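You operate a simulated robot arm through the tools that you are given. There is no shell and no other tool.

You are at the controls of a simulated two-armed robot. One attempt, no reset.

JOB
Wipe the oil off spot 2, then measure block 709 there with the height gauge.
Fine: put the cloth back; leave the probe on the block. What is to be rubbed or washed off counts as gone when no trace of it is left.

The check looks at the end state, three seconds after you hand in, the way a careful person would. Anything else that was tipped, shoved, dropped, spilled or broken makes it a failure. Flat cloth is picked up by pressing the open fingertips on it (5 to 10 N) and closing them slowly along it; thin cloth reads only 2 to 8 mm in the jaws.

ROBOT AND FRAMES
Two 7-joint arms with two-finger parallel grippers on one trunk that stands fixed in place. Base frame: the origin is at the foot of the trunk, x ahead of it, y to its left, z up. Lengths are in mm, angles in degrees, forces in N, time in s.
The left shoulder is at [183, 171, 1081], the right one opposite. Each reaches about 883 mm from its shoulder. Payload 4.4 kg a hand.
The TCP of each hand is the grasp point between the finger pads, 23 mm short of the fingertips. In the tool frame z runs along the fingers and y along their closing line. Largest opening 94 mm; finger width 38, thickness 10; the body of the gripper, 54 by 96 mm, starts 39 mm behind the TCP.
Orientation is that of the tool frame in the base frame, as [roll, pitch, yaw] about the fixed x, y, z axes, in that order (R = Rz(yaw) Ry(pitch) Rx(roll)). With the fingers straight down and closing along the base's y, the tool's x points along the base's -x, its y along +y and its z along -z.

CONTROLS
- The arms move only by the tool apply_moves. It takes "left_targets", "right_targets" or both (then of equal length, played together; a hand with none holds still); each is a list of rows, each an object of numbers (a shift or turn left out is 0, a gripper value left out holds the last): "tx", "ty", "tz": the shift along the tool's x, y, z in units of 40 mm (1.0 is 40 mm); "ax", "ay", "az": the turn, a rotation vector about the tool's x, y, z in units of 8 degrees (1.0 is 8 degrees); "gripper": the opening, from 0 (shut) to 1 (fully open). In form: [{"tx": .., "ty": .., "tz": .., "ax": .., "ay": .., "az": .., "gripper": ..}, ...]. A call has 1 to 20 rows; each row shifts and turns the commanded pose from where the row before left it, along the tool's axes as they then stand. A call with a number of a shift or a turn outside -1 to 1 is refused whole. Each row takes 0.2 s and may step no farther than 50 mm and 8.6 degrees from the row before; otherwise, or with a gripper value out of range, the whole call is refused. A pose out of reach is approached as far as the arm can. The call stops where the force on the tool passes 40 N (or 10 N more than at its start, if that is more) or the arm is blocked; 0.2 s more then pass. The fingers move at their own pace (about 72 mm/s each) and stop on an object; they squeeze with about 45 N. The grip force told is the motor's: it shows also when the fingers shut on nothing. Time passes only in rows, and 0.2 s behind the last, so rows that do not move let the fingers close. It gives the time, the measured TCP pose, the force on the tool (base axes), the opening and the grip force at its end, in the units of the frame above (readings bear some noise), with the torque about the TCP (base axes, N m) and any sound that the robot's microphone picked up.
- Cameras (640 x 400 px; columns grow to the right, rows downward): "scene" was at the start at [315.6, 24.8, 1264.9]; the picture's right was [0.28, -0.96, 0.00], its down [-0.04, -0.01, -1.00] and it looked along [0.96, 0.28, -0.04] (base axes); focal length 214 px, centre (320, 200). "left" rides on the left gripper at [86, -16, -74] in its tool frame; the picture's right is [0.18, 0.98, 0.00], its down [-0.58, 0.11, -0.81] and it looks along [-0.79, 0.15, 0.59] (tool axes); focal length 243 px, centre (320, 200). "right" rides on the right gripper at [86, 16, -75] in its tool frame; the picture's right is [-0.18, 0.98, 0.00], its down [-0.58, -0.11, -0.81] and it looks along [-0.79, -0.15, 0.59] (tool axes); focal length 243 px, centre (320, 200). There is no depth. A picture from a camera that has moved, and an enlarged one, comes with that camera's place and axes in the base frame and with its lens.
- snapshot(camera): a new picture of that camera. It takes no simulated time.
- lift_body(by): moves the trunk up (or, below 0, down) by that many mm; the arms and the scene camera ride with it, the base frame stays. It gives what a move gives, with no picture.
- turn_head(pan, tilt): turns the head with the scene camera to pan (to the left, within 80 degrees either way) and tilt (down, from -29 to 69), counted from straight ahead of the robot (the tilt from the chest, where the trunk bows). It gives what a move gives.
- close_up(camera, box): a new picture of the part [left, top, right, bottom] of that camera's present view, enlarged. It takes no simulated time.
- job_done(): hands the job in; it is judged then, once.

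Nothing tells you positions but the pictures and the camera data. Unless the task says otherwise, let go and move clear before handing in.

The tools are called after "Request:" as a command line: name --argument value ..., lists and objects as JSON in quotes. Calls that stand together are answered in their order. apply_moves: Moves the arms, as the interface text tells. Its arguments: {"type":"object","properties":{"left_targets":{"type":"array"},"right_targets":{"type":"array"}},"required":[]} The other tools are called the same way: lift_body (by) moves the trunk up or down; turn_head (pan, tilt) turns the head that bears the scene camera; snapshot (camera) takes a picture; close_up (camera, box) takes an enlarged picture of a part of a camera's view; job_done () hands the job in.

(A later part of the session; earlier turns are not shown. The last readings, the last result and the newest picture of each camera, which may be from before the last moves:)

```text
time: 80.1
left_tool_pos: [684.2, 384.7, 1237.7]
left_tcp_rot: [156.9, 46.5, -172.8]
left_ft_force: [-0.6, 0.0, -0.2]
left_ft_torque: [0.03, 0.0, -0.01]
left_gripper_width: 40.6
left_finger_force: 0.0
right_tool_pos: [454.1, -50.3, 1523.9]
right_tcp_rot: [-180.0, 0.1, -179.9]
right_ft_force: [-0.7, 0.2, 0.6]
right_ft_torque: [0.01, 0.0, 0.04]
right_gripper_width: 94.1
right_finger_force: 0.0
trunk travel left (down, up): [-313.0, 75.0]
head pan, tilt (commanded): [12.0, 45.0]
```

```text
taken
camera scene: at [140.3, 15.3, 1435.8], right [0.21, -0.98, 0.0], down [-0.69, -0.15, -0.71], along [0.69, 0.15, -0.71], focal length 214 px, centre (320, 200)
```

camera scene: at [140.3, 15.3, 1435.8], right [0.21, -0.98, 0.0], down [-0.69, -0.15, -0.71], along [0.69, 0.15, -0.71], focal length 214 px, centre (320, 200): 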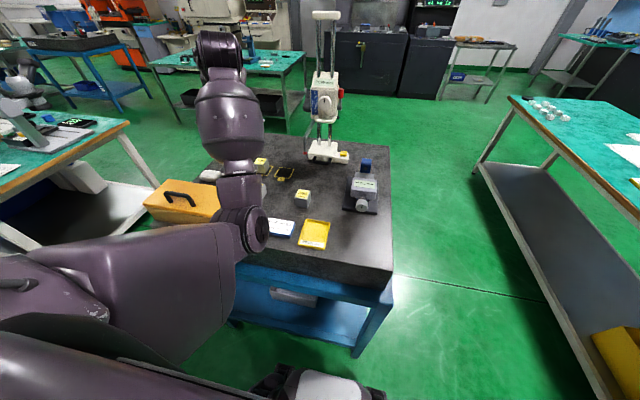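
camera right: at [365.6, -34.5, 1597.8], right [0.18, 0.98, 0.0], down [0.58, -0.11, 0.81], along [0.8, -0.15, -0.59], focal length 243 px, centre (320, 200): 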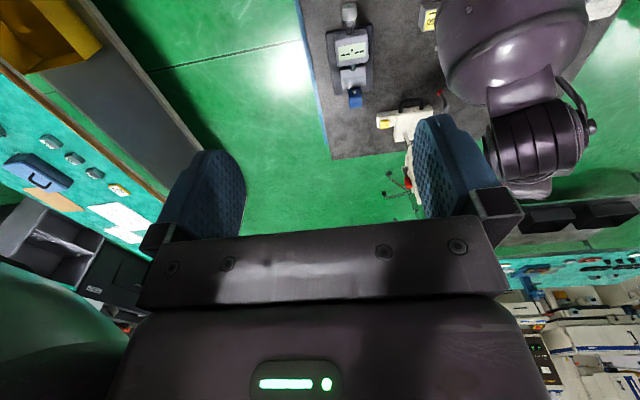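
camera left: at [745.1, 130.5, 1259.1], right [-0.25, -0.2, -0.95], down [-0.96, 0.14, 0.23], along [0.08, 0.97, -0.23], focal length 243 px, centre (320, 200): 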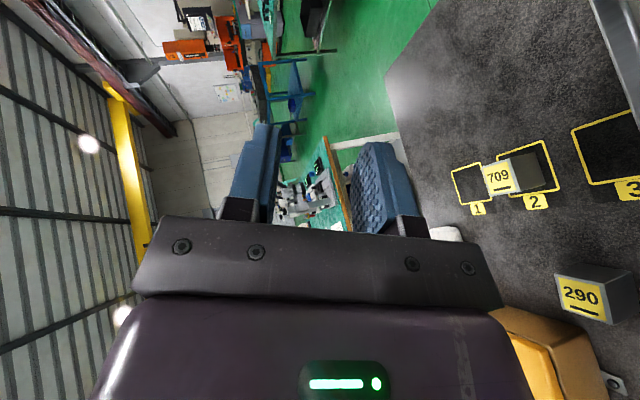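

The arm is free again and the elbow has moved left. I'll go a bit further left and down, then rotate the hand back to straight fingers-down.

Request:
apply_moves --left_targets '[{"tx": 0.44, "ty": 0.257, "tz": 0.658}, {"tx": 0.44, "ty": 0.257, "tz": 0.658}, {"tx": 0.44, "ty": 0.257, "tz": 0.658}, {"ax": 0.389, "ay": 0.697, "az": 0.251}, {"ax": 0.389, "ay": 0.697, "az": 0.251}, {"ax": 0.389, "ay": 0.697, "az": 0.251}, {"ax": 0.389, "ay": 0.697, "az": 0.251}, {"ax": 0}]'

Request:
snapshot --camera "scene"

```text
time: 81.9
left_tool_pos: [685.1, 442.4, 1158.3]
left_tcp_rot: [168.8, 22.7, -174.1]
left_ft_force: [-0.2, -0.3, 0.1]
left_ft_torque: [-0.01, 0.02, 0.0]
left_gripper_width: 40.3
left_finger_force: 0.1
right_tool_pos: [454.0, -50.7, 1523.4]
right_tcp_rot: [179.9, 0.2, -179.8]
right_ft_force: [-0.2, 0.6, 0.0]
right_ft_torque: [0.02, 0.02, 0.0]
right_gripper_width: 94.1
right_finger_force: 0.0
trunk travel left (down, up): [-313.0, 75.0]
head pan, tilt (commanded): [12.0, 45.0]
```

```text
taken
camera scene: at [140.3, 15.7, 1435.8], right [0.21, -0.98, 0.0], down [-0.69, -0.15, -0.71], along [0.69, 0.15, -0.71], focal length 214 px, centre (320, 200)
```

scene: 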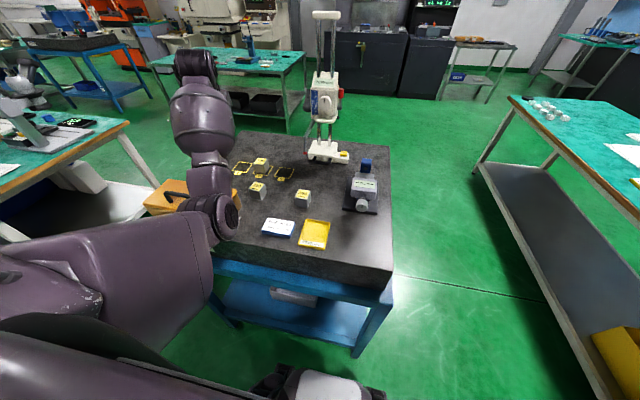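

Still following. I'll complete the rotation to fingers-down.

Request:
apply_moves --left_targets '[{"ax": 0.389, "ay": 0.697, "az": 0.251, "tz": -0.4}, {"ax": 0.389, "ay": 0.697, "az": 0.251, "tz": -0.4}, {"ax": 0.389, "ay": 0.697, "az": 0.251, "tz": -0.4}, {"ax": 0.389, "ay": 0.697, "az": 0.251, "tz": -0.4}, {"ax": 0}, {"ax": 0}]'

Request:
snapshot --camera "scene"

```text
time: 83.3
left_tool_pos: [670.1, 433.8, 1218.0]
left_tcp_rot: [-179.8, -0.2, 180.0]
left_ft_force: [0.0, -0.2, 0.0]
left_ft_torque: [0.0, 0.0, 0.01]
left_gripper_width: 40.4
left_finger_force: 0.0
right_tool_pos: [454.0, -51.1, 1523.3]
right_tcp_rot: [180.0, 0.2, -179.9]
right_ft_force: [0.7, 0.4, 0.0]
right_ft_torque: [0.02, 0.02, 0.02]
right_gripper_width: 94.1
right_finger_force: 0.2
trunk travel left (down, up): [-313.0, 75.0]
head pan, tilt (commanded): [12.0, 45.0]
```

```text
taken
camera scene: at [140.3, 15.2, 1435.8], right [0.21, -0.98, 0.0], down [-0.69, -0.15, -0.71], along [0.69, 0.15, -0.71], focal length 214 px, centre (320, 200)
```

scene: 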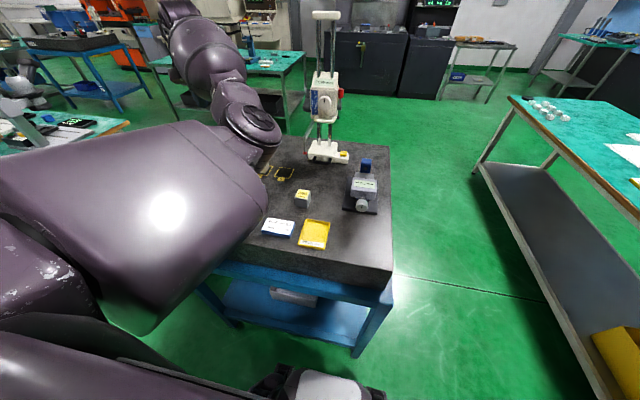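

The hand is back to straight fingers-down and free, though the elbow is now raised on the inner side. I'll lower the trunk back to the +150 level and look at how the arm sits.

Request:
lift_body --by -63

Request:
snapshot --camera "scene"

```text
time: 84.3
left_tool_pos: [669.7, 435.1, 1157.1]
left_tcp_rot: [-179.8, 0.0, -180.0]
left_ft_force: [0.1, 0.3, 1.3]
left_ft_torque: [0.0, -0.01, -0.01]
left_gripper_width: 40.4
left_finger_force: 0.0
right_tool_pos: [450.6, -49.5, 1461.3]
right_tcp_rot: [180.0, 0.4, -179.9]
right_ft_force: [-0.5, 0.6, -0.1]
right_ft_torque: [0.03, -0.07, 0.01]
right_gripper_width: 93.6
right_finger_force: 0.0
trunk travel left (down, up): [-250.0, 138.0]
head pan, tilt (commanded): [12.0, 45.0]
```

```text
taken
camera scene: at [167.0, 16.0, 1370.1], right [0.21, -0.98, 0.0], down [-0.69, -0.15, -0.71], along [0.69, 0.15, -0.71], focal length 214 px, centre (320, 200)
```

scene: 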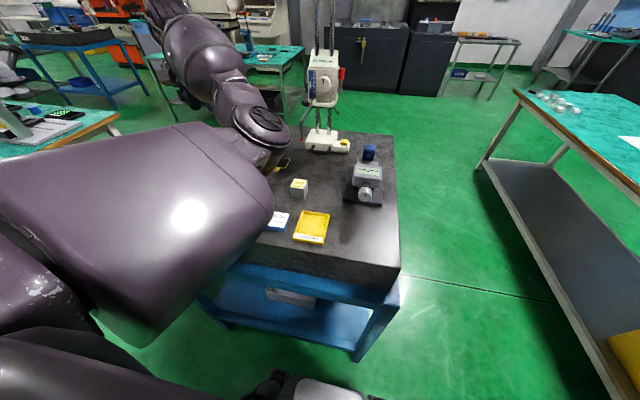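

The elbow is still on the inner side. I'll stretch the arm out to the left front, nearly straight, to let the elbow swing to the outside.

Request:
apply_moves --left_targets '[{"tx": -0.25, "ty": 0.62, "tz": 0.3}, {"tx": -0.25, "ty": 0.62, "tz": 0.3}, {"tx": -0.25, "ty": 0.62, "tz": 0.3}, {"tx": -0.25, "ty": 0.62, "tz": 0.3}, {"tx": 0}]'

Request:
snapshot --camera "scene"

```text
time: 85.5
left_tool_pos: [709.5, 533.9, 1107.3]
left_tcp_rot: [-179.8, -0.2, -179.9]
left_ft_force: [-0.6, 0.1, 0.3]
left_ft_torque: [-0.02, 0.0, 0.0]
left_gripper_width: 40.5
left_finger_force: 0.0
right_tool_pos: [453.5, -50.9, 1459.8]
right_tcp_rot: [-180.0, 0.2, -180.0]
right_ft_force: [0.6, -0.7, -0.5]
right_ft_torque: [0.05, 0.0, -0.02]
right_gripper_width: 93.9
right_finger_force: 0.1
trunk travel left (down, up): [-250.0, 138.0]
head pan, tilt (commanded): [12.0, 45.0]
```

```text
taken
camera scene: at [168.9, 15.6, 1369.6], right [0.21, -0.98, 0.0], down [-0.69, -0.15, -0.71], along [0.69, 0.15, -0.71], focal length 214 px, centre (320, 200)
```

scene: 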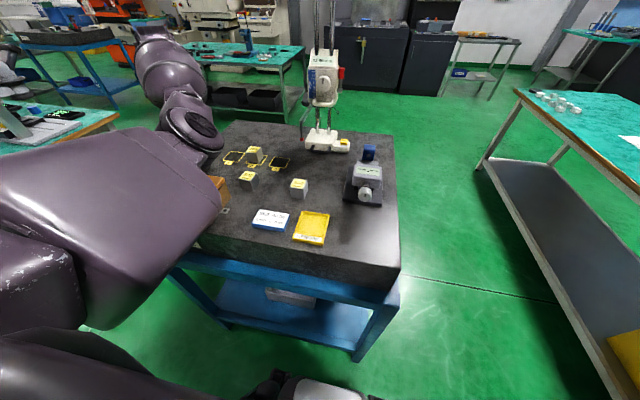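

I'll extend a little further in the same direction.

Request:
apply_moves --left_targets '[{"tx": -0.4, "ty": 0.4, "tz": 0.2}, {"tx": -0.4, "ty": 0.4, "tz": 0.2}, {"tx": -0.4, "ty": 0.4}, {"tx": -0.4, "ty": 0.4}, {"tx": 0}]'

Request:
snapshot --camera "scene"

```text
time: 86.7
left_tool_pos: [740.7, 568.7, 1088.0]
left_tcp_rot: [-179.8, -0.2, 179.9]
left_ft_force: [0.3, 0.1, 0.3]
left_ft_torque: [0.03, -0.02, 0.02]
left_gripper_width: 40.5
left_finger_force: 0.0
left hand out of reach, approached as far as the arm can: row 3, 4
right_tool_pos: [454.4, -49.7, 1459.7]
right_tcp_rot: [180.0, 0.2, -179.9]
right_ft_force: [-0.4, 0.1, -0.4]
right_ft_torque: [0.03, -0.03, -0.01]
right_gripper_width: 93.9
right_finger_force: 0.2
trunk travel left (down, up): [-250.0, 138.0]
head pan, tilt (commanded): [12.0, 45.0]
```

```text
taken
camera scene: at [168.9, 15.5, 1369.6], right [0.21, -0.98, 0.0], down [-0.69, -0.15, -0.71], along [0.69, 0.15, -0.71], focal length 214 px, centre (320, 200)
```

scene: 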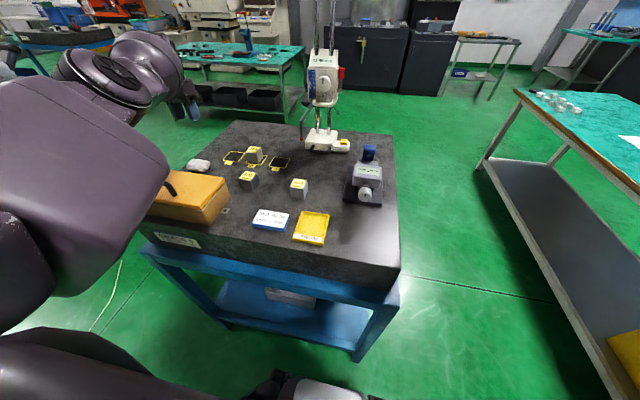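

The arm is at full stretch now and the elbow has come up onto the line. I'll bring the hand back toward the right and see on which side the elbow settles.

Request:
apply_moves --left_targets '[{"ty": -0.6, "tx": 0.3, "tz": -0.3}, {"ty": -0.6, "tx": 0.3, "tz": -0.3}, {"ty": -0.6, "tx": 0.3, "tz": -0.3}, {"ty": -0.6, "tx": 0.3, "tz": -0.2}, {"tx": 0}]'

Request:
snapshot --camera "scene"

```text
time: 87.9
left_tool_pos: [692.4, 473.9, 1131.1]
left_tcp_rot: [-179.6, -0.3, 180.0]
left_ft_force: [0.2, -0.4, -0.9]
left_ft_torque: [-0.02, -0.04, 0.0]
left_gripper_width: 40.5
left_finger_force: 0.0
right_tool_pos: [454.1, -49.8, 1458.9]
right_tcp_rot: [-180.0, 0.2, -179.8]
right_ft_force: [0.1, 0.5, 0.1]
right_ft_torque: [0.01, 0.0, 0.02]
right_gripper_width: 94.0
right_finger_force: 0.1
trunk travel left (down, up): [-250.0, 138.0]
head pan, tilt (commanded): [12.0, 45.0]
```

```text
taken
camera scene: at [169.6, 16.1, 1369.4], right [0.21, -0.98, 0.0], down [-0.69, -0.15, -0.71], along [0.69, 0.15, -0.71], focal length 214 px, centre (320, 200)
```

scene: 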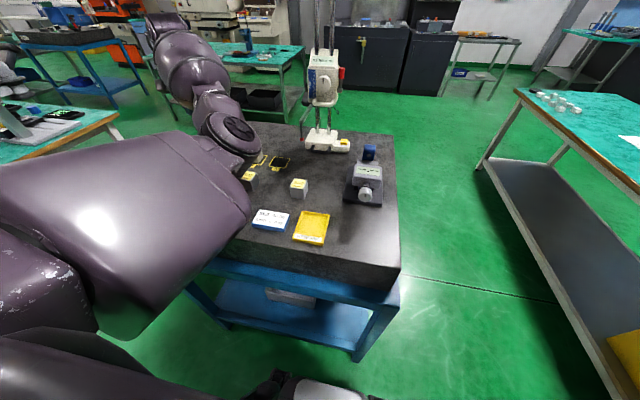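

The elbow returned to the inner side. It flipped there when I twisted the hand one way, so twisting it the other way should push it back; I'll try that here in free air.

Request:
apply_moves --left_targets '[{"az": 0.9, "tz": -0.3}, {"az": 0.9, "tz": -0.3}, {"az": 0.9, "tz": -0.3}, {"az": 0.9, "tz": -0.3}, {"az": 0.9}, {"az": 0.9}, {"az": 0.9}, {"az": 0.9}, {"az": 0}]'

Request:
snapshot --camera "scene"

```text
time: 89.9
left_tool_pos: [693.0, 474.8, 1180.6]
left_tcp_rot: [-179.7, 0.1, 122.4]
left_ft_force: [-0.6, -0.1, -0.5]
left_ft_torque: [-0.01, -0.01, -0.01]
left_gripper_width: 40.3
left_finger_force: 0.1
right_tool_pos: [454.7, -50.9, 1460.5]
right_tcp_rot: [180.0, 0.2, -180.0]
right_ft_force: [0.1, 0.3, 0.1]
right_ft_torque: [0.04, 0.04, -0.03]
right_gripper_width: 94.0
right_finger_force: 0.1
trunk travel left (down, up): [-250.0, 138.0]
head pan, tilt (commanded): [12.0, 45.0]
```

```text
taken
camera scene: at [168.8, 16.0, 1369.6], right [0.21, -0.98, 0.0], down [-0.69, -0.15, -0.71], along [0.69, 0.15, -0.71], focal length 214 px, centre (320, 200)
```

scene: 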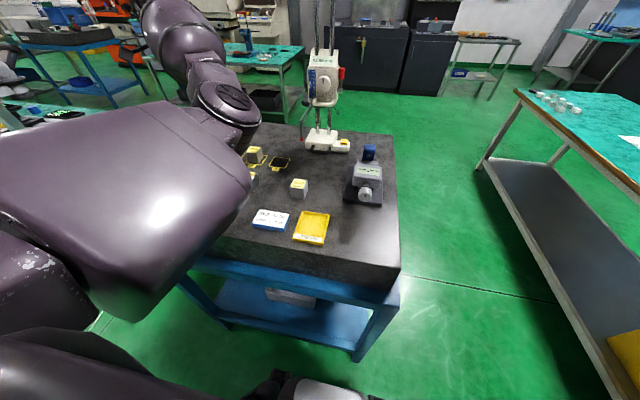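

The twist alone doesn't move the elbow. The elbow went in when I rolled the forward-pointing hand one way, so I'll point the hand forward again here and roll it the other way. First I undo this yaw.

Request:
apply_moves --left_targets '[{"az": -0.9, "tz": -0.2}, {"az": -0.9, "tz": -0.2}, {"az": -0.9, "tz": -0.2}, {"az": -0.9, "tz": -0.2}, {"az": -0.9, "tz": -0.2}, {"az": -0.9, "tz": -0.2}, {"az": -0.9, "tz": -0.2}, {"az": -0.9, "tz": -0.2}, {"ay": -0.85}, {"ay": -0.85}, {"ay": -0.85}, {"ay": -0.85}, {"ay": -0.85}, {"ay": -0.85}, {"ay": 0}]'

Request:
snapshot --camera "scene"

```text
time: 93.1
left_tool_pos: [694.3, 475.1, 1244.6]
left_tcp_rot: [-179.7, 40.7, -179.8]
left_ft_force: [-0.6, 0.7, 0.0]
left_ft_torque: [-0.01, -0.01, 0.04]
left_gripper_width: 40.4
left_finger_force: 0.1
right_tool_pos: [453.0, -48.8, 1460.7]
right_tcp_rot: [-180.0, 0.2, 180.0]
right_ft_force: [-0.1, -0.3, -0.3]
right_ft_torque: [-0.01, 0.0, -0.02]
right_gripper_width: 94.0
right_finger_force: 0.1
trunk travel left (down, up): [-250.0, 138.0]
head pan, tilt (commanded): [12.0, 45.0]
```

```text
taken
camera scene: at [168.7, 15.8, 1369.7], right [0.21, -0.98, 0.0], down [-0.69, -0.15, -0.71], along [0.69, 0.15, -0.71], focal length 214 px, centre (320, 200)
```

scene: 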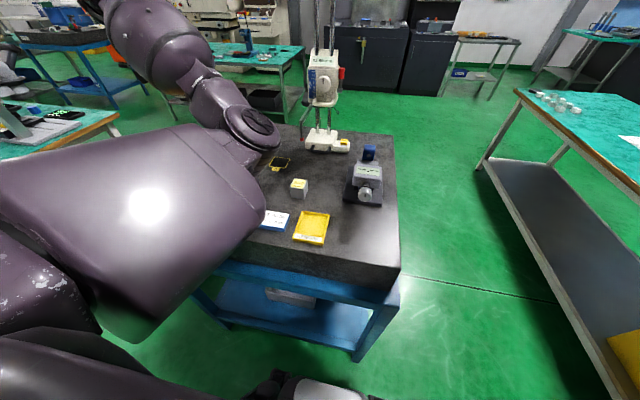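

Now the hand points forward and down at about 50°. I'll roll it positively about the fingers and watch the elbow.

Request:
apply_moves --left_targets '[{"ay": -0.85}, {"ay": -0.85}, {"az": 0.9}, {"az": 0.9}, {"az": 0.9}, {"az": 0.9}, {"az": 0.9}, {"az": 0.9}, {"az": 0.9}, {"az": 0.9}, {"az": 0.9}, {"az": 0.9}, {"az": 0}]'

Request:
snapshot --camera "scene"

```text
time: 95.9
left_tool_pos: [692.4, 475.1, 1244.2]
left_tcp_rot: [127.2, 14.6, 100.7]
left_ft_force: [0.4, -0.6, 0.3]
left_ft_torque: [0.01, 0.01, -0.02]
left_gripper_width: 40.4
left_finger_force: 0.1
right_tool_pos: [454.6, -49.9, 1460.3]
right_tcp_rot: [180.0, 0.2, -179.8]
right_ft_force: [0.5, 0.6, -0.4]
right_ft_torque: [0.01, 0.04, 0.03]
right_gripper_width: 93.8
right_finger_force: 0.0
trunk travel left (down, up): [-250.0, 138.0]
head pan, tilt (commanded): [12.0, 45.0]
```

```text
taken
camera scene: at [169.0, 15.8, 1369.6], right [0.21, -0.98, 0.0], down [-0.69, -0.15, -0.71], along [0.69, 0.15, -0.71], focal length 214 px, centre (320, 200)
```

scene: 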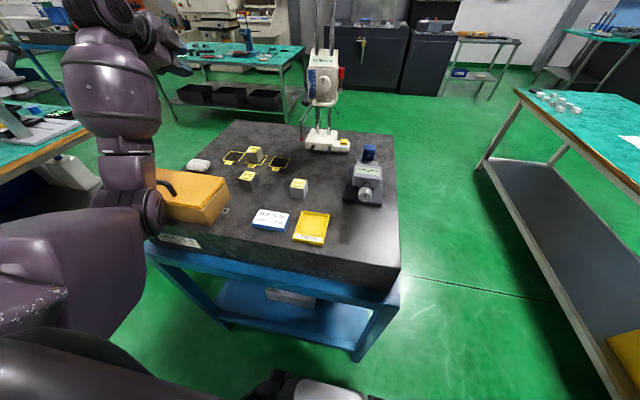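

It works: the elbow swung from inside to below and outward. I'll roll a bit more to push it fully outward.

Request:
apply_moves --left_targets '[{"az": 0.9, "tz": -0.2}, {"az": 0.9, "tz": -0.2}, {"az": 0.9}, {"az": 0.9}, {"az": 0}]'

Request:
snapshot --camera "scene"

```text
time: 97.1
left_tool_pos: [680.4, 473.4, 1254.5]
left_tcp_rot: [126.3, -8.7, 83.5]
left_ft_force: [-0.3, 0.2, -0.2]
left_ft_torque: [0.03, 0.02, 0.01]
left_gripper_width: 40.4
left_finger_force: 0.1
right_tool_pos: [453.2, -50.0, 1460.1]
right_tcp_rot: [-179.9, 0.3, -179.9]
right_ft_force: [0.3, -0.4, 0.5]
right_ft_torque: [0.01, 0.01, -0.04]
right_gripper_width: 93.7
right_finger_force: 0.0
trunk travel left (down, up): [-250.0, 138.0]
head pan, tilt (commanded): [12.0, 45.0]
```

```text
taken
camera scene: at [169.1, 15.9, 1369.5], right [0.21, -0.98, 0.0], down [-0.69, -0.15, -0.71], along [0.69, 0.15, -0.71], focal length 214 px, centre (320, 200)
```

scene: 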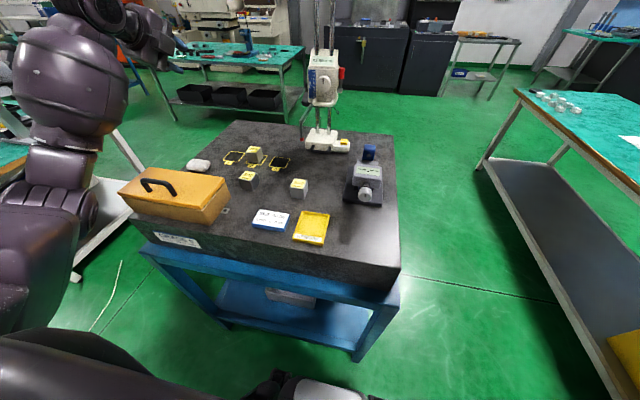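

The elbow is now fully outside, and the hand has exactly the vertical-closing orientation I need, with the camera on its left side. I'll trim the orientation and move over in front of the gauge, high enough to pass above the probe.

Request:
apply_moves --left_targets '[{"ax": -0.234, "ay": 0.03, "az": -0.672, "gripper": 0.4}, {"ax": -0.234, "ay": 0.03, "az": -0.672}, {"tx": -0.825, "tz": 0.262}, {"tx": -0.825, "tz": 0.262}, {"tx": -0.825, "tz": 0.262}, {"tx": -0.825, "tz": 0.262}, {"tx": -0.825, "tz": 0.262}, {"tx": 0}]'

Request:
snapshot --camera "scene"

Request:
snapshot --camera "left"

```text
time: 98.9
left_tool_pos: [724.1, 308.9, 1225.9]
left_tcp_rot: [122.0, 0.0, 90.1]
left_ft_force: [-0.8, 0.3, -0.3]
left_ft_torque: [-0.01, 0.0, -0.02]
left_gripper_width: 37.7
left_finger_force: 0.1
right_tool_pos: [453.3, -50.1, 1461.4]
right_tcp_rot: [-179.8, 0.3, -179.9]
right_ft_force: [-0.4, -0.6, 0.1]
right_ft_torque: [0.0, -0.01, 0.02]
right_gripper_width: 94.0
right_finger_force: 0.1
trunk travel left (down, up): [-250.0, 138.0]
head pan, tilt (commanded): [12.0, 45.0]
```

```text
taken
camera scene: at [168.5, 16.4, 1369.7], right [0.21, -0.98, 0.0], down [-0.69, -0.15, -0.71], along [0.69, 0.15, -0.71], focal length 214 px, centre (320, 200)
```

scene: 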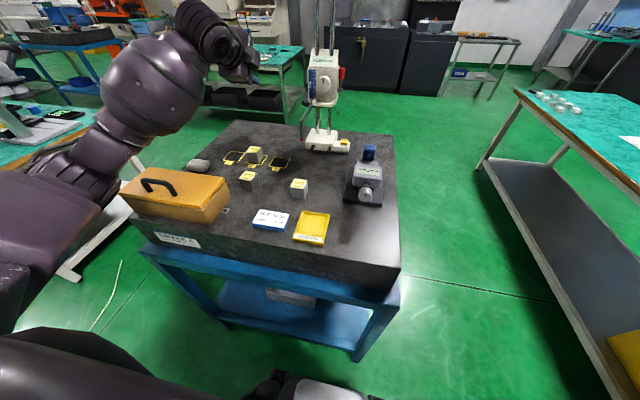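

```text
taken
camera left: at [653.9, 397.9, 1251.5], right [0.52, 0.19, 0.83], down [-0.62, -0.58, 0.52], along [0.58, -0.79, -0.19], focal length 243 px, centre (320, 200)
```

left: 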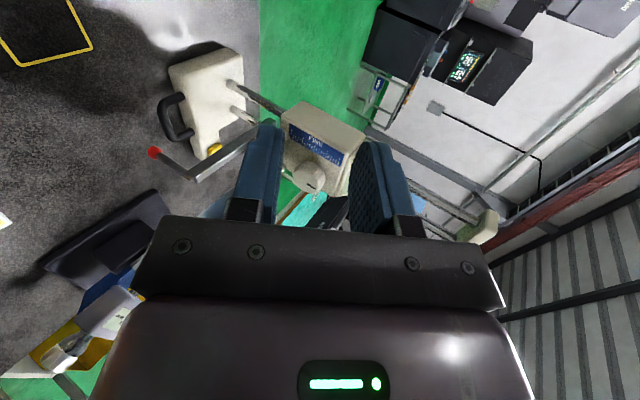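

The orientation is right and the hand camera now views the gauge from the left. I'll continue to the right until the hand is in front of the carriage bar.

Request:
apply_moves --left_targets '[{"tx": -0.825, "tz": 0.2}, {"tx": -0.825, "tz": 0.2}, {"tx": -0.825, "tz": 0.2}, {"tx": -0.825, "tz": 0.2}, {"tx": -0.825, "tz": 0.2}, {"tx": 0}]'

Request:
snapshot --camera "scene"

Request:
snapshot --camera "left"

```text
time: 100.3
left_tool_pos: [758.5, 146.0, 1204.3]
left_tcp_rot: [122.0, 0.2, 90.1]
left_ft_force: [-0.3, -0.1, -0.3]
left_ft_torque: [0.03, 0.02, -0.01]
left_gripper_width: 37.7
left_finger_force: 0.1
right_tool_pos: [454.2, -50.8, 1461.3]
right_tcp_rot: [-179.9, 0.3, -179.9]
right_ft_force: [-1.1, -1.3, -0.1]
right_ft_torque: [-0.03, 0.02, 0.01]
right_gripper_width: 93.8
right_finger_force: 0.0
trunk travel left (down, up): [-250.0, 138.0]
head pan, tilt (commanded): [12.0, 45.0]
```

```text
taken
camera scene: at [168.6, 16.4, 1369.7], right [0.21, -0.98, 0.0], down [-0.69, -0.15, -0.71], along [0.69, 0.15, -0.71], focal length 214 px, centre (320, 200)
```

scene: 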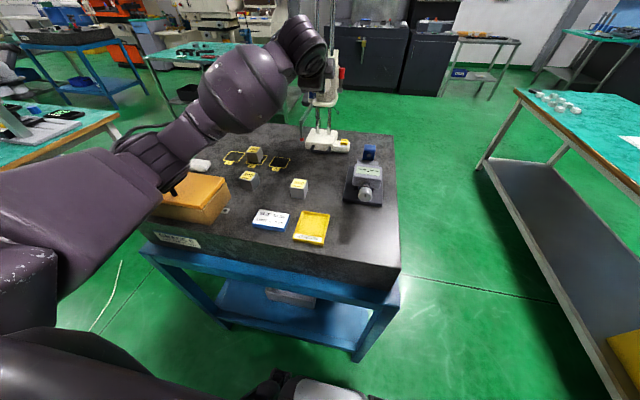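

```text
taken
camera left: at [688.0, 234.3, 1231.5], right [0.52, 0.19, 0.83], down [-0.62, -0.58, 0.52], along [0.58, -0.79, -0.19], focal length 243 px, centre (320, 200)
```

left: 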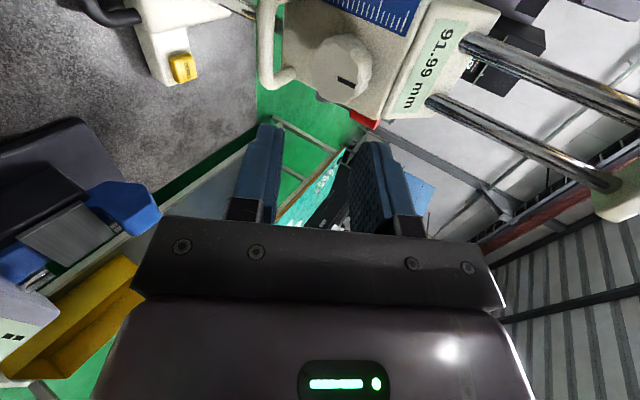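

The hand is in front of the bar and the display reads 91.99. I'll raise the trunk 50 mm for elbow clearance over the case.

Request:
lift_body --by 50

Request:
snapshot --camera "scene"

```text
time: 101.2
left_tool_pos: [760.4, 144.5, 1253.0]
left_tcp_rot: [122.1, 0.1, 90.1]
left_ft_force: [0.7, 0.6, 0.5]
left_ft_torque: [-0.03, 0.0, -0.01]
left_gripper_width: 37.7
left_finger_force: 0.0
right_tool_pos: [453.8, -50.2, 1510.6]
right_tcp_rot: [-180.0, 0.2, -179.9]
right_ft_force: [-0.5, 0.1, 0.0]
right_ft_torque: [0.01, 0.01, 0.04]
right_gripper_width: 94.0
right_finger_force: 0.0
trunk travel left (down, up): [-300.0, 88.0]
head pan, tilt (commanded): [12.0, 45.0]
```

```text
taken
camera scene: at [144.5, 15.9, 1422.1], right [0.21, -0.98, 0.0], down [-0.69, -0.15, -0.71], along [0.69, 0.15, -0.71], focal length 214 px, centre (320, 200)
```

scene: 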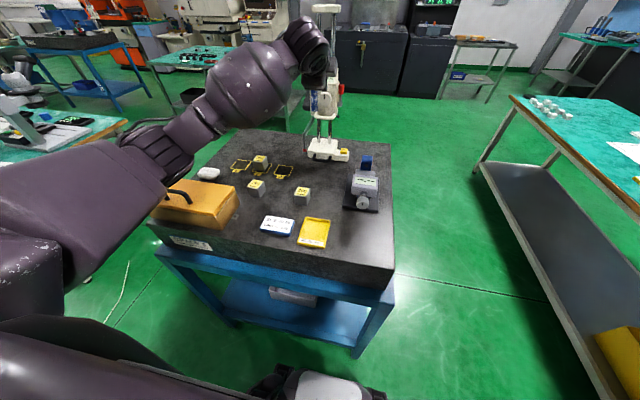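

Stable. Now I move to the pre-grip point, 60 mm short of the bar along the finger direction.

Request:
apply_moves --left_targets '[{"ty": -0.406, "tz": 0.472, "gripper": 0.4}, {"ty": -0.406, "tz": 0.472}, {"ty": -0.406, "tz": 0.472}, {"ty": -0.406, "tz": 0.472}, {"ty": -0.406, "tz": 0.472}, {"tx": 0}]'

Request:
snapshot --camera "left"

Request:
close_up --camera "scene" --box '[240, 60, 400, 180]'

```text
time: 102.6
left_tool_pos: [794.9, 142.4, 1136.8]
left_tcp_rot: [122.0, 0.1, 90.0]
left_ft_force: [0.0, -0.6, 0.2]
left_ft_torque: [0.0, -0.01, -0.01]
left_gripper_width: 37.6
left_finger_force: 0.1
right_tool_pos: [453.0, -49.9, 1511.2]
right_tcp_rot: [-179.9, 0.3, -179.9]
right_ft_force: [0.1, 0.8, 0.6]
right_ft_torque: [-0.04, 0.02, -0.02]
right_gripper_width: 94.0
right_finger_force: 0.0
trunk travel left (down, up): [-300.0, 88.0]
head pan, tilt (commanded): [12.0, 45.0]
```

```text
taken
camera left: at [724.7, 231.8, 1163.1], right [0.52, 0.19, 0.83], down [-0.63, -0.58, 0.52], along [0.58, -0.79, -0.19], focal length 243 px, centre (320, 200)
```

left: 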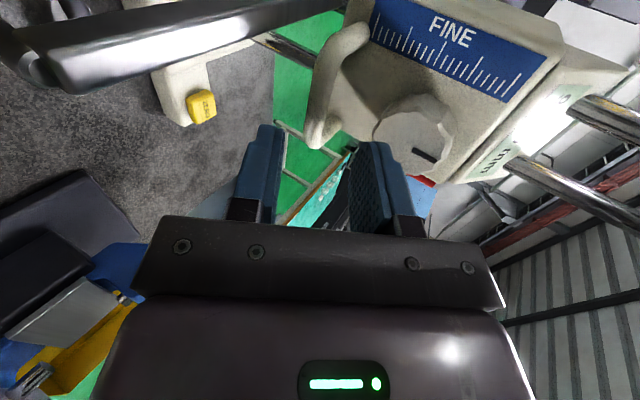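

```text
3.33 times, centred on (320, 120) of scene
camera zoom: at [143.9, 15.9, 1422.3], right [0.21, -0.98, 0.0], down [-0.69, -0.15, -0.71], along [0.69, 0.15, -0.71], focal length 715 px, centre (320, 467)
```

zoom: 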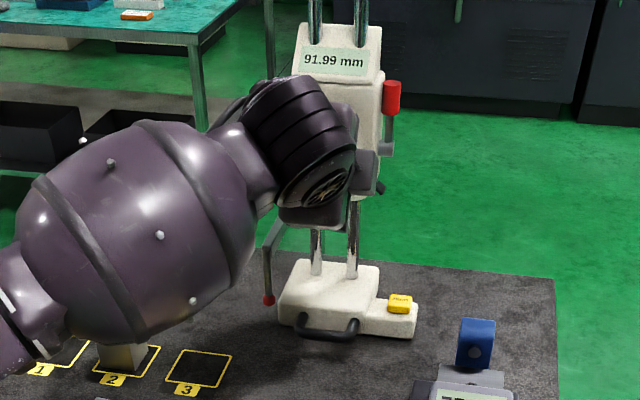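

The bar lies right between the fingers along the approach line. I'll advance 50 mm to straddle it.

Request:
apply_moves --left_targets '[{"tz": 0.42, "gripper": 0.4}, {"tz": 0.42}, {"tz": 0.42}, {"tx": 0}]'

Request:
snapshot --camera "left"

Request:
close_up --camera "scene" --box '[240, 60, 400, 180]'

```text
time: 103.4
left_tool_pos: [829.6, 143.9, 1111.8]
left_tcp_rot: [122.4, 0.2, 90.0]
left_ft_force: [-51.8, 6.4, 2.3]
left_ft_torque: [-0.22, -1.23, 0.46]
left_gripper_width: 27.4
left_finger_force: 0.0
right_tool_pos: [448.6, -50.0, 1510.8]
right_tcp_rot: [-179.9, 0.4, -180.0]
right_ft_force: [0.3, 0.2, -0.5]
right_ft_torque: [-0.03, 0.03, 0.0]
right_gripper_width: 93.9
right_finger_force: 0.0
trunk travel left (down, up): [-300.0, 88.0]
head pan, tilt (commanded): [12.0, 45.0]
stopped in row 4 (left hand): the force on the tool passed its limit at 47 N (the readings are from after the stop); the commanded pose is now the measured one
```

```text
taken
camera left: at [758.6, 232.0, 1137.8], right [0.53, 0.19, 0.83], down [-0.62, -0.58, 0.53], along [0.58, -0.79, -0.19], focal length 243 px, centre (320, 200)
```

left: 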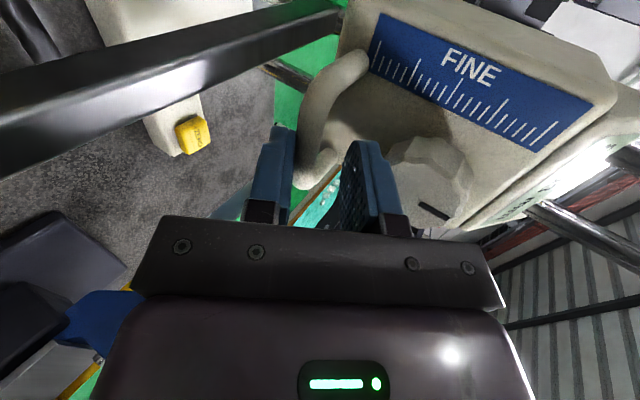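

```text
3.33 times, centred on (320, 120) of scene
camera zoom: at [138.6, 17.0, 1422.9], right [0.21, -0.98, 0.0], down [-0.69, -0.15, -0.71], along [0.69, 0.15, -0.7], focal length 715 px, centre (320, 467)
```

zoom: 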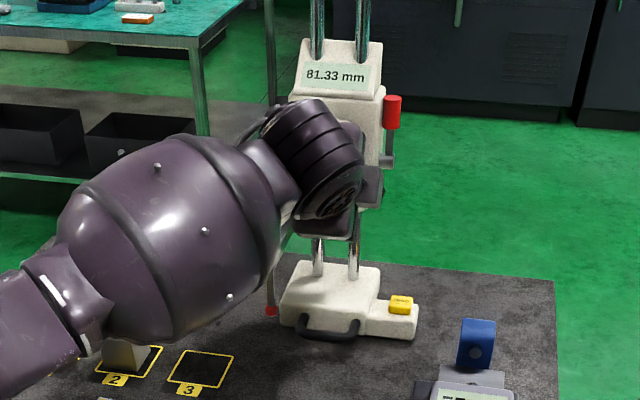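

The hand pressed on the gauge (about 50 N) and the carriage went down with it to 81.33, so the carriage is free to slide and not clamped. I'll back off right away and look.

Request:
apply_moves --left_targets '[{"tz": -0.2, "gripper": 0.4}, {"tz": -0.2}, {"tx": 0}]'

Request:
snapshot --camera "left"

Request:
close_up --camera "scene" --box '[240, 60, 400, 180]'

```text
time: 104.2
left_tool_pos: [822.1, 143.2, 1118.7]
left_tcp_rot: [122.2, 0.2, 89.9]
left_ft_force: [0.5, -0.2, -0.1]
left_ft_torque: [0.01, -0.04, 0.04]
left_gripper_width: 37.6
left_finger_force: 0.0
right_tool_pos: [454.6, -50.0, 1510.3]
right_tcp_rot: [179.9, 0.2, -179.9]
right_ft_force: [0.7, -0.4, 0.1]
right_ft_torque: [0.01, 0.01, 0.0]
right_gripper_width: 93.9
right_finger_force: 0.1
trunk travel left (down, up): [-300.0, 88.0]
head pan, tilt (commanded): [12.0, 45.0]
```

```text
taken
camera left: at [751.6, 231.7, 1144.3], right [0.53, 0.19, 0.83], down [-0.62, -0.58, 0.52], along [0.58, -0.79, -0.19], focal length 243 px, centre (320, 200)
```

left: 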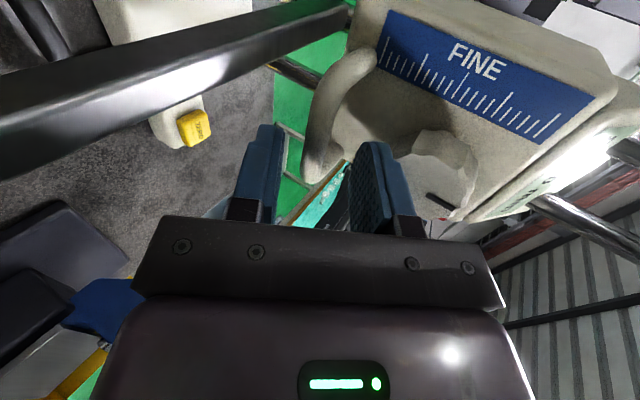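

```text
3.33 times, centred on (320, 120) of scene
camera zoom: at [144.6, 16.0, 1422.2], right [0.21, -0.98, 0.0], down [-0.69, -0.15, -0.71], along [0.69, 0.15, -0.71], focal length 715 px, centre (320, 467)
```

zoom: 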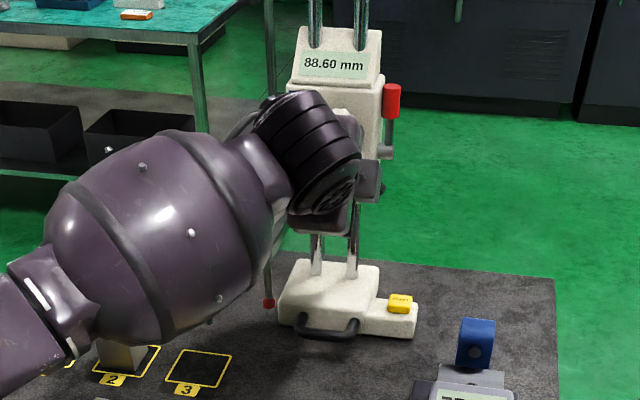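

The carriage rode back up to 88.60 and the base has not moved. The bar may stand a little nearer than I thought; I'll zoom in on the hand camera view to measure it.

Request:
close_up --camera "left" --box '[230, 30, 500, 240]'

```text
1.90 times, centred on (365, 135) of left
camera zoom: at [751.6, 231.7, 1144.3], right [0.53, 0.19, 0.83], down [-0.62, -0.58, 0.52], along [0.58, -0.79, -0.19], focal length 462 px, centre (234, 324)
```

zoom: 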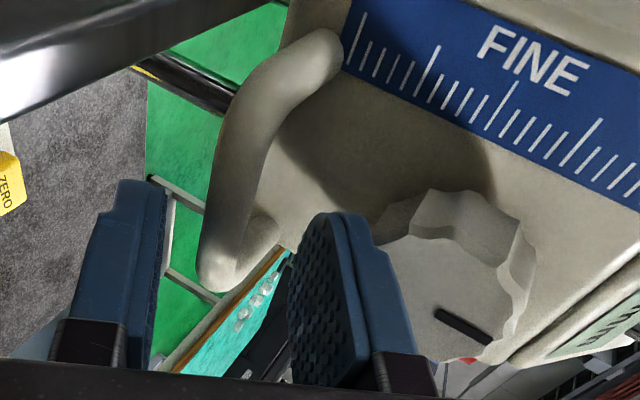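

The upper finger had wedged under the fine knob. I'll narrow the opening to 32 mm, shift the hand 4 mm down across the fingers, then advance just 14 mm.

Request:
apply_moves --left_targets '[{"ty": -0.1, "gripper": 0.34}, {"tx": 0}, {"tz": 0.175}, {"tz": 0.175}, {"tx": 0}]'

Request:
close_up --camera "left" --box '[230, 30, 500, 240]'

Request:
close_up --camera "scene" --box '[240, 60, 400, 180]'

```text
time: 105.4
left_tool_pos: [830.6, 144.0, 1108.1]
left_tcp_rot: [122.3, 0.0, 90.2]
left_ft_force: [-0.3, 1.6, 0.3]
left_ft_torque: [0.0, -0.04, 0.04]
left_gripper_width: 32.0
left_finger_force: 0.3
right_tool_pos: [453.2, -49.7, 1510.0]
right_tcp_rot: [179.9, 0.2, -179.9]
right_ft_force: [-0.5, -0.1, 0.3]
right_ft_torque: [0.03, 0.03, -0.01]
right_gripper_width: 94.4
right_finger_force: 0.2
trunk travel left (down, up): [-300.0, 88.0]
head pan, tilt (commanded): [12.0, 45.0]
```

```text
1.90 times, centred on (365, 135) of left
camera zoom: at [760.6, 231.6, 1133.5], right [0.53, 0.19, 0.83], down [-0.62, -0.58, 0.52], along [0.58, -0.79, -0.19], focal length 462 px, centre (234, 324)
```

zoom: 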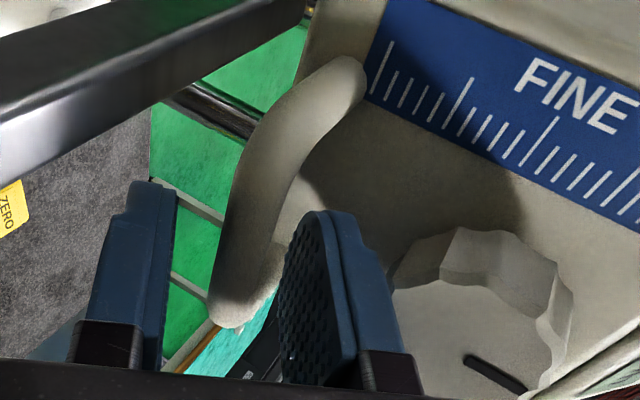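

```text
3.33 times, centred on (320, 120) of scene
camera zoom: at [144.1, 16.1, 1422.2], right [0.21, -0.98, 0.0], down [-0.69, -0.15, -0.71], along [0.69, 0.15, -0.71], focal length 715 px, centre (320, 467)
```

zoom: 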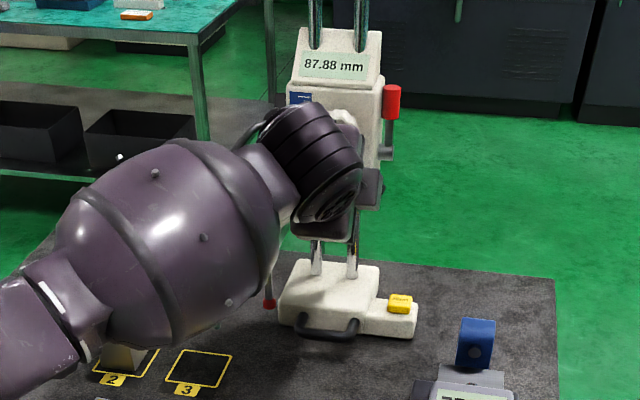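

The bar is between the fingers with no load (reading 87.88). I'll close on it.

Request:
apply_moves --left_targets '[{"gripper": 0.1}, {"gripper": 0.1}, {"gripper": 0.1}]'

Request:
close_up --camera "left" --box '[230, 30, 500, 240]'

Request:
close_up --camera "scene" --box '[240, 60, 400, 180]'

```text
time: 106.2
left_tool_pos: [831.2, 145.3, 1107.8]
left_tcp_rot: [122.3, 0.1, 90.2]
left_ft_force: [3.1, 6.2, 3.4]
left_ft_torque: [-0.36, -0.27, 0.31]
left_gripper_width: 18.7
left_finger_force: 10.3
right_tool_pos: [453.7, -50.6, 1510.2]
right_tcp_rot: [-179.9, 0.3, 180.0]
right_ft_force: [0.2, -0.8, 0.1]
right_ft_torque: [0.0, -0.02, 0.01]
right_gripper_width: 93.9
right_finger_force: 0.0
trunk travel left (down, up): [-300.0, 88.0]
head pan, tilt (commanded): [12.0, 45.0]
```

```text
1.90 times, centred on (365, 135) of left
camera zoom: at [760.8, 232.5, 1133.3], right [0.53, 0.19, 0.83], down [-0.62, -0.58, 0.52], along [0.58, -0.79, -0.19], focal length 462 px, centre (234, 324)
```

zoom: 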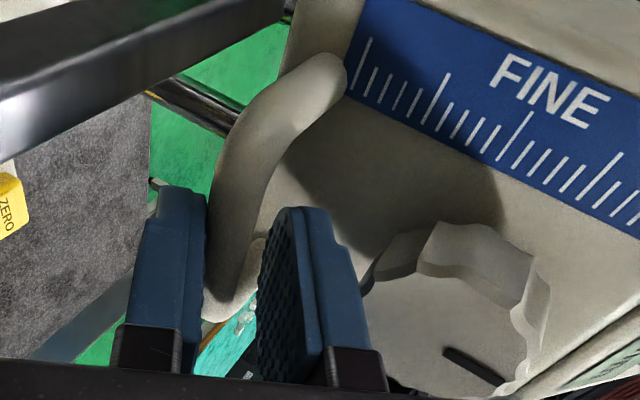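

```text
3.33 times, centred on (320, 120) of scene
camera zoom: at [144.4, 16.6, 1422.2], right [0.21, -0.98, 0.0], down [-0.69, -0.15, -0.71], along [0.69, 0.15, -0.71], focal length 715 px, centre (320, 467)
```

zoom: 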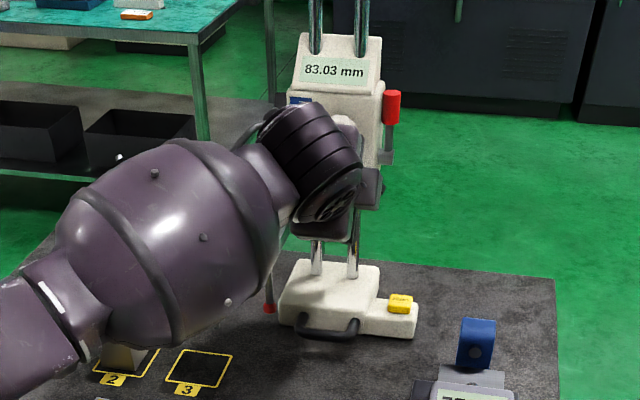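

The fingers are on the bar (18.7 mm). I'll tighten fully and wait a moment.

Request:
apply_moves --left_targets '[{"gripper": 0}, {"gripper": 0}, {"gripper": 0}]'

Request:
close_up --camera "scene" --box '[280, 60, 360, 120]'

Request:
snapshot --camera "left"

```text
time: 107.0
left_tool_pos: [830.3, 145.7, 1105.6]
left_tcp_rot: [122.5, 0.0, 90.2]
left_ft_force: [-8.6, 12.3, -3.2]
left_ft_torque: [-1.15, 0.12, 1.58]
left_gripper_width: 12.7
left_finger_force: 45.4
right_tool_pos: [452.6, -50.0, 1510.7]
right_tcp_rot: [-179.9, 0.4, -179.9]
right_ft_force: [0.4, -0.2, -0.9]
right_ft_torque: [-0.01, -0.02, -0.01]
right_gripper_width: 94.0
right_finger_force: 0.1
trunk travel left (down, up): [-300.0, 88.0]
head pan, tilt (commanded): [12.0, 45.0]
```

```text
6.67 times, centred on (320, 90) of scene
camera zoom: at [143.4, 17.7, 1422.2], right [0.21, -0.98, 0.0], down [-0.69, -0.15, -0.71], along [0.69, 0.15, -0.71], focal length 1430 px, centre (320, 933)
```

zoom: 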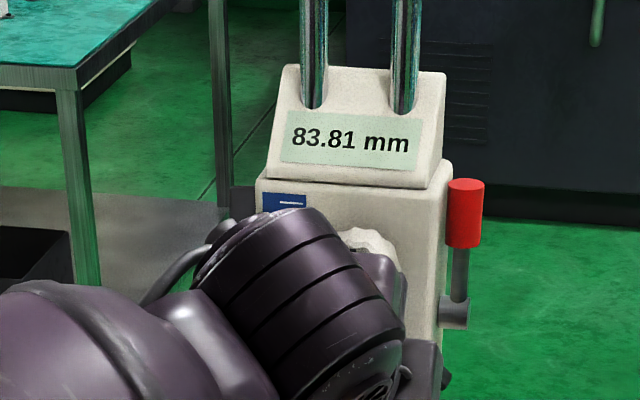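

```text
taken
camera left: at [759.6, 233.9, 1131.9], right [0.53, 0.19, 0.83], down [-0.62, -0.58, 0.53], along [0.58, -0.79, -0.19], focal length 243 px, centre (320, 200)
```

left: 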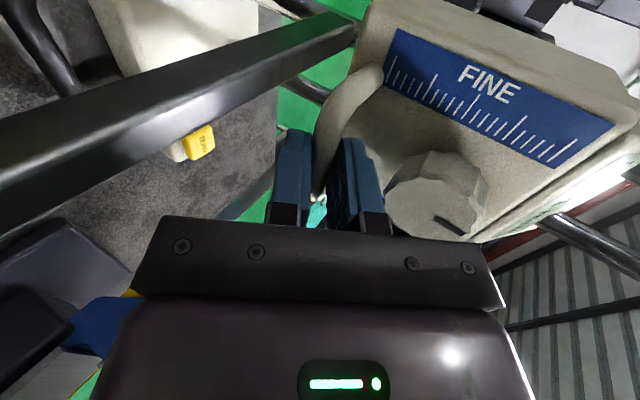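

The bar is gripped firmly (12.7 mm, 45 N). I'll check that the gauge base has stayed where it was.

Request:
close_up --camera "scene" --box '[240, 60, 400, 180]'

Request:
close_up --camera "scene" --box '[290, 110, 370, 170]'

```text
3.33 times, centred on (320, 120) of scene
camera zoom: at [143.4, 17.7, 1422.2], right [0.21, -0.98, 0.0], down [-0.69, -0.15, -0.71], along [0.69, 0.15, -0.71], focal length 715 px, centre (320, 467)
```

zoom: 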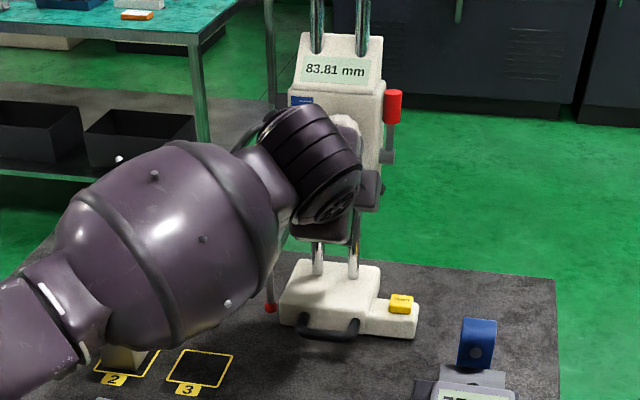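

```text
6.67 times, centred on (330, 140) of scene
camera zoom: at [143.4, 17.7, 1422.2], right [0.21, -0.98, 0.0], down [-0.69, -0.15, -0.71], along [0.69, 0.15, -0.71], focal length 1430 px, centre (253, 600)
```

zoom: 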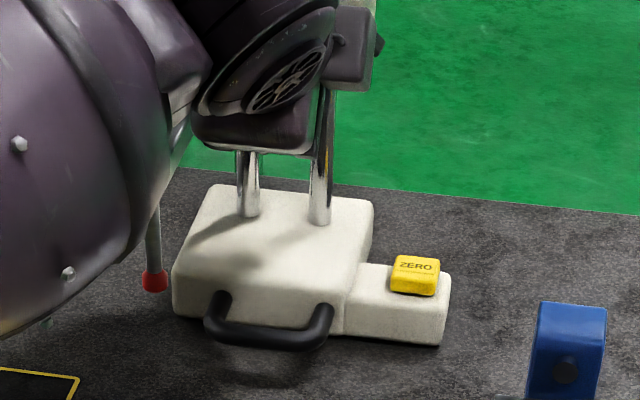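

The base is where it was. I'll relieve the small side load and move the carriage down 60 mm, straight.

Request:
apply_moves --left_targets '[{"tx": 0.04, "ty": -0.05, "gripper": 0}, {"ty": -0.212, "tz": 0.133}, {"ty": -0.212, "tz": 0.133}, {"ty": -0.212, "tz": 0.133}, {"tx": 0}]'

Request:
close_up --camera "scene" --box '[240, 60, 400, 180]'

Request:
snapshot --camera "scene"

```text
time: 108.2
left_tool_pos: [829.1, 146.4, 1074.8]
left_tcp_rot: [122.3, 0.2, 90.0]
left_ft_force: [4.5, 8.2, 2.7]
left_ft_torque: [-2.1, -0.63, 0.24]
left_gripper_width: 12.4
left_finger_force: 44.5
right_tool_pos: [453.4, -49.8, 1509.3]
right_tcp_rot: [-179.9, 0.2, -179.9]
right_ft_force: [1.0, -0.5, -0.8]
right_ft_torque: [0.0, -0.03, -0.01]
right_gripper_width: 94.0
right_finger_force: 0.0
trunk travel left (down, up): [-300.0, 88.0]
head pan, tilt (commanded): [12.0, 45.0]
```

```text
3.33 times, centred on (320, 120) of scene
camera zoom: at [144.5, 17.1, 1422.2], right [0.21, -0.98, 0.0], down [-0.69, -0.15, -0.71], along [0.69, 0.15, -0.71], focal length 715 px, centre (320, 467)
```

zoom: 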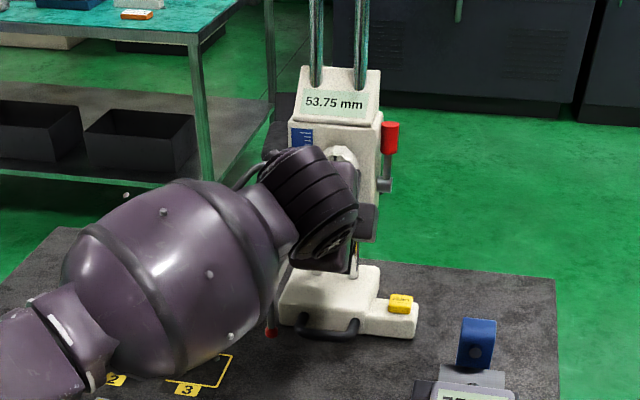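

```text
taken
camera scene: at [144.5, 17.1, 1422.2], right [0.21, -0.98, 0.0], down [-0.69, -0.15, -0.71], along [0.69, 0.15, -0.71], focal length 214 px, centre (320, 200)
```

scene: 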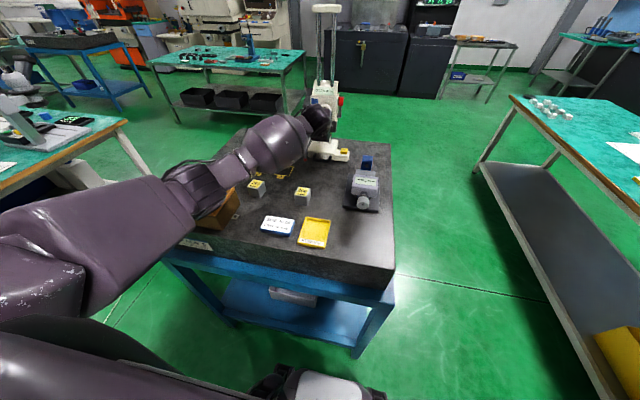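

The carriage follows smoothly (53.75 now) and the arm is well clear. I'll continue down another 35 mm.

Request:
apply_moves --left_targets '[{"ty": -0.212, "tz": 0.133, "gripper": 0}, {"ty": -0.212, "tz": 0.133}, {"ty": -0.212, "tz": 0.133}, {"ty": -0.106, "tz": 0.066}, {"tx": 0}]'

Request:
close_up --camera "scene" --box '[240, 60, 400, 180]'

Request:
snapshot --camera "left"

```text
time: 109.4
left_tool_pos: [830.3, 146.2, 1041.1]
left_tcp_rot: [122.4, 0.2, 90.2]
left_ft_force: [11.2, 10.1, 2.5]
left_ft_torque: [-1.65, -0.41, 0.88]
left_gripper_width: 12.4
left_finger_force: 45.4
right_tool_pos: [456.5, -47.9, 1509.6]
right_tcp_rot: [-179.9, 0.3, -180.0]
right_ft_force: [0.2, -0.2, 0.0]
right_ft_torque: [0.0, 0.01, -0.01]
right_gripper_width: 94.2
right_finger_force: 0.1
trunk travel left (down, up): [-300.0, 88.0]
head pan, tilt (commanded): [12.0, 45.0]
```

```text
3.33 times, centred on (320, 120) of scene
camera zoom: at [145.3, 17.3, 1422.1], right [0.21, -0.98, 0.0], down [-0.69, -0.15, -0.71], along [0.69, 0.15, -0.71], focal length 715 px, centre (320, 467)
```

zoom: 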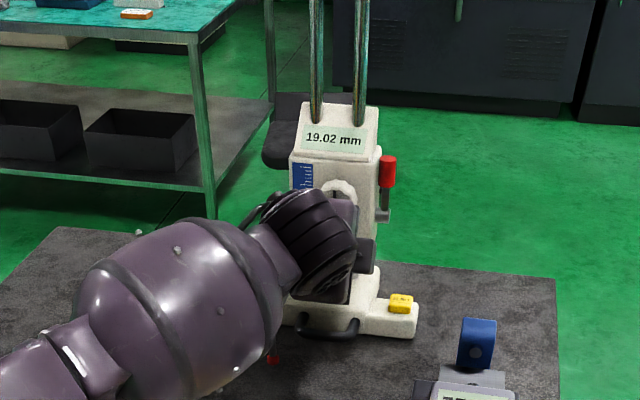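

```text
taken
camera left: at [759.6, 234.3, 1066.9], right [0.53, 0.19, 0.83], down [-0.62, -0.58, 0.53], along [0.58, -0.79, -0.19], focal length 243 px, centre (320, 200)
```

left: 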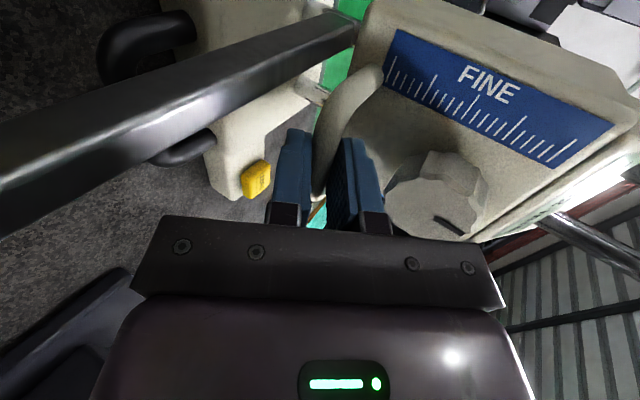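

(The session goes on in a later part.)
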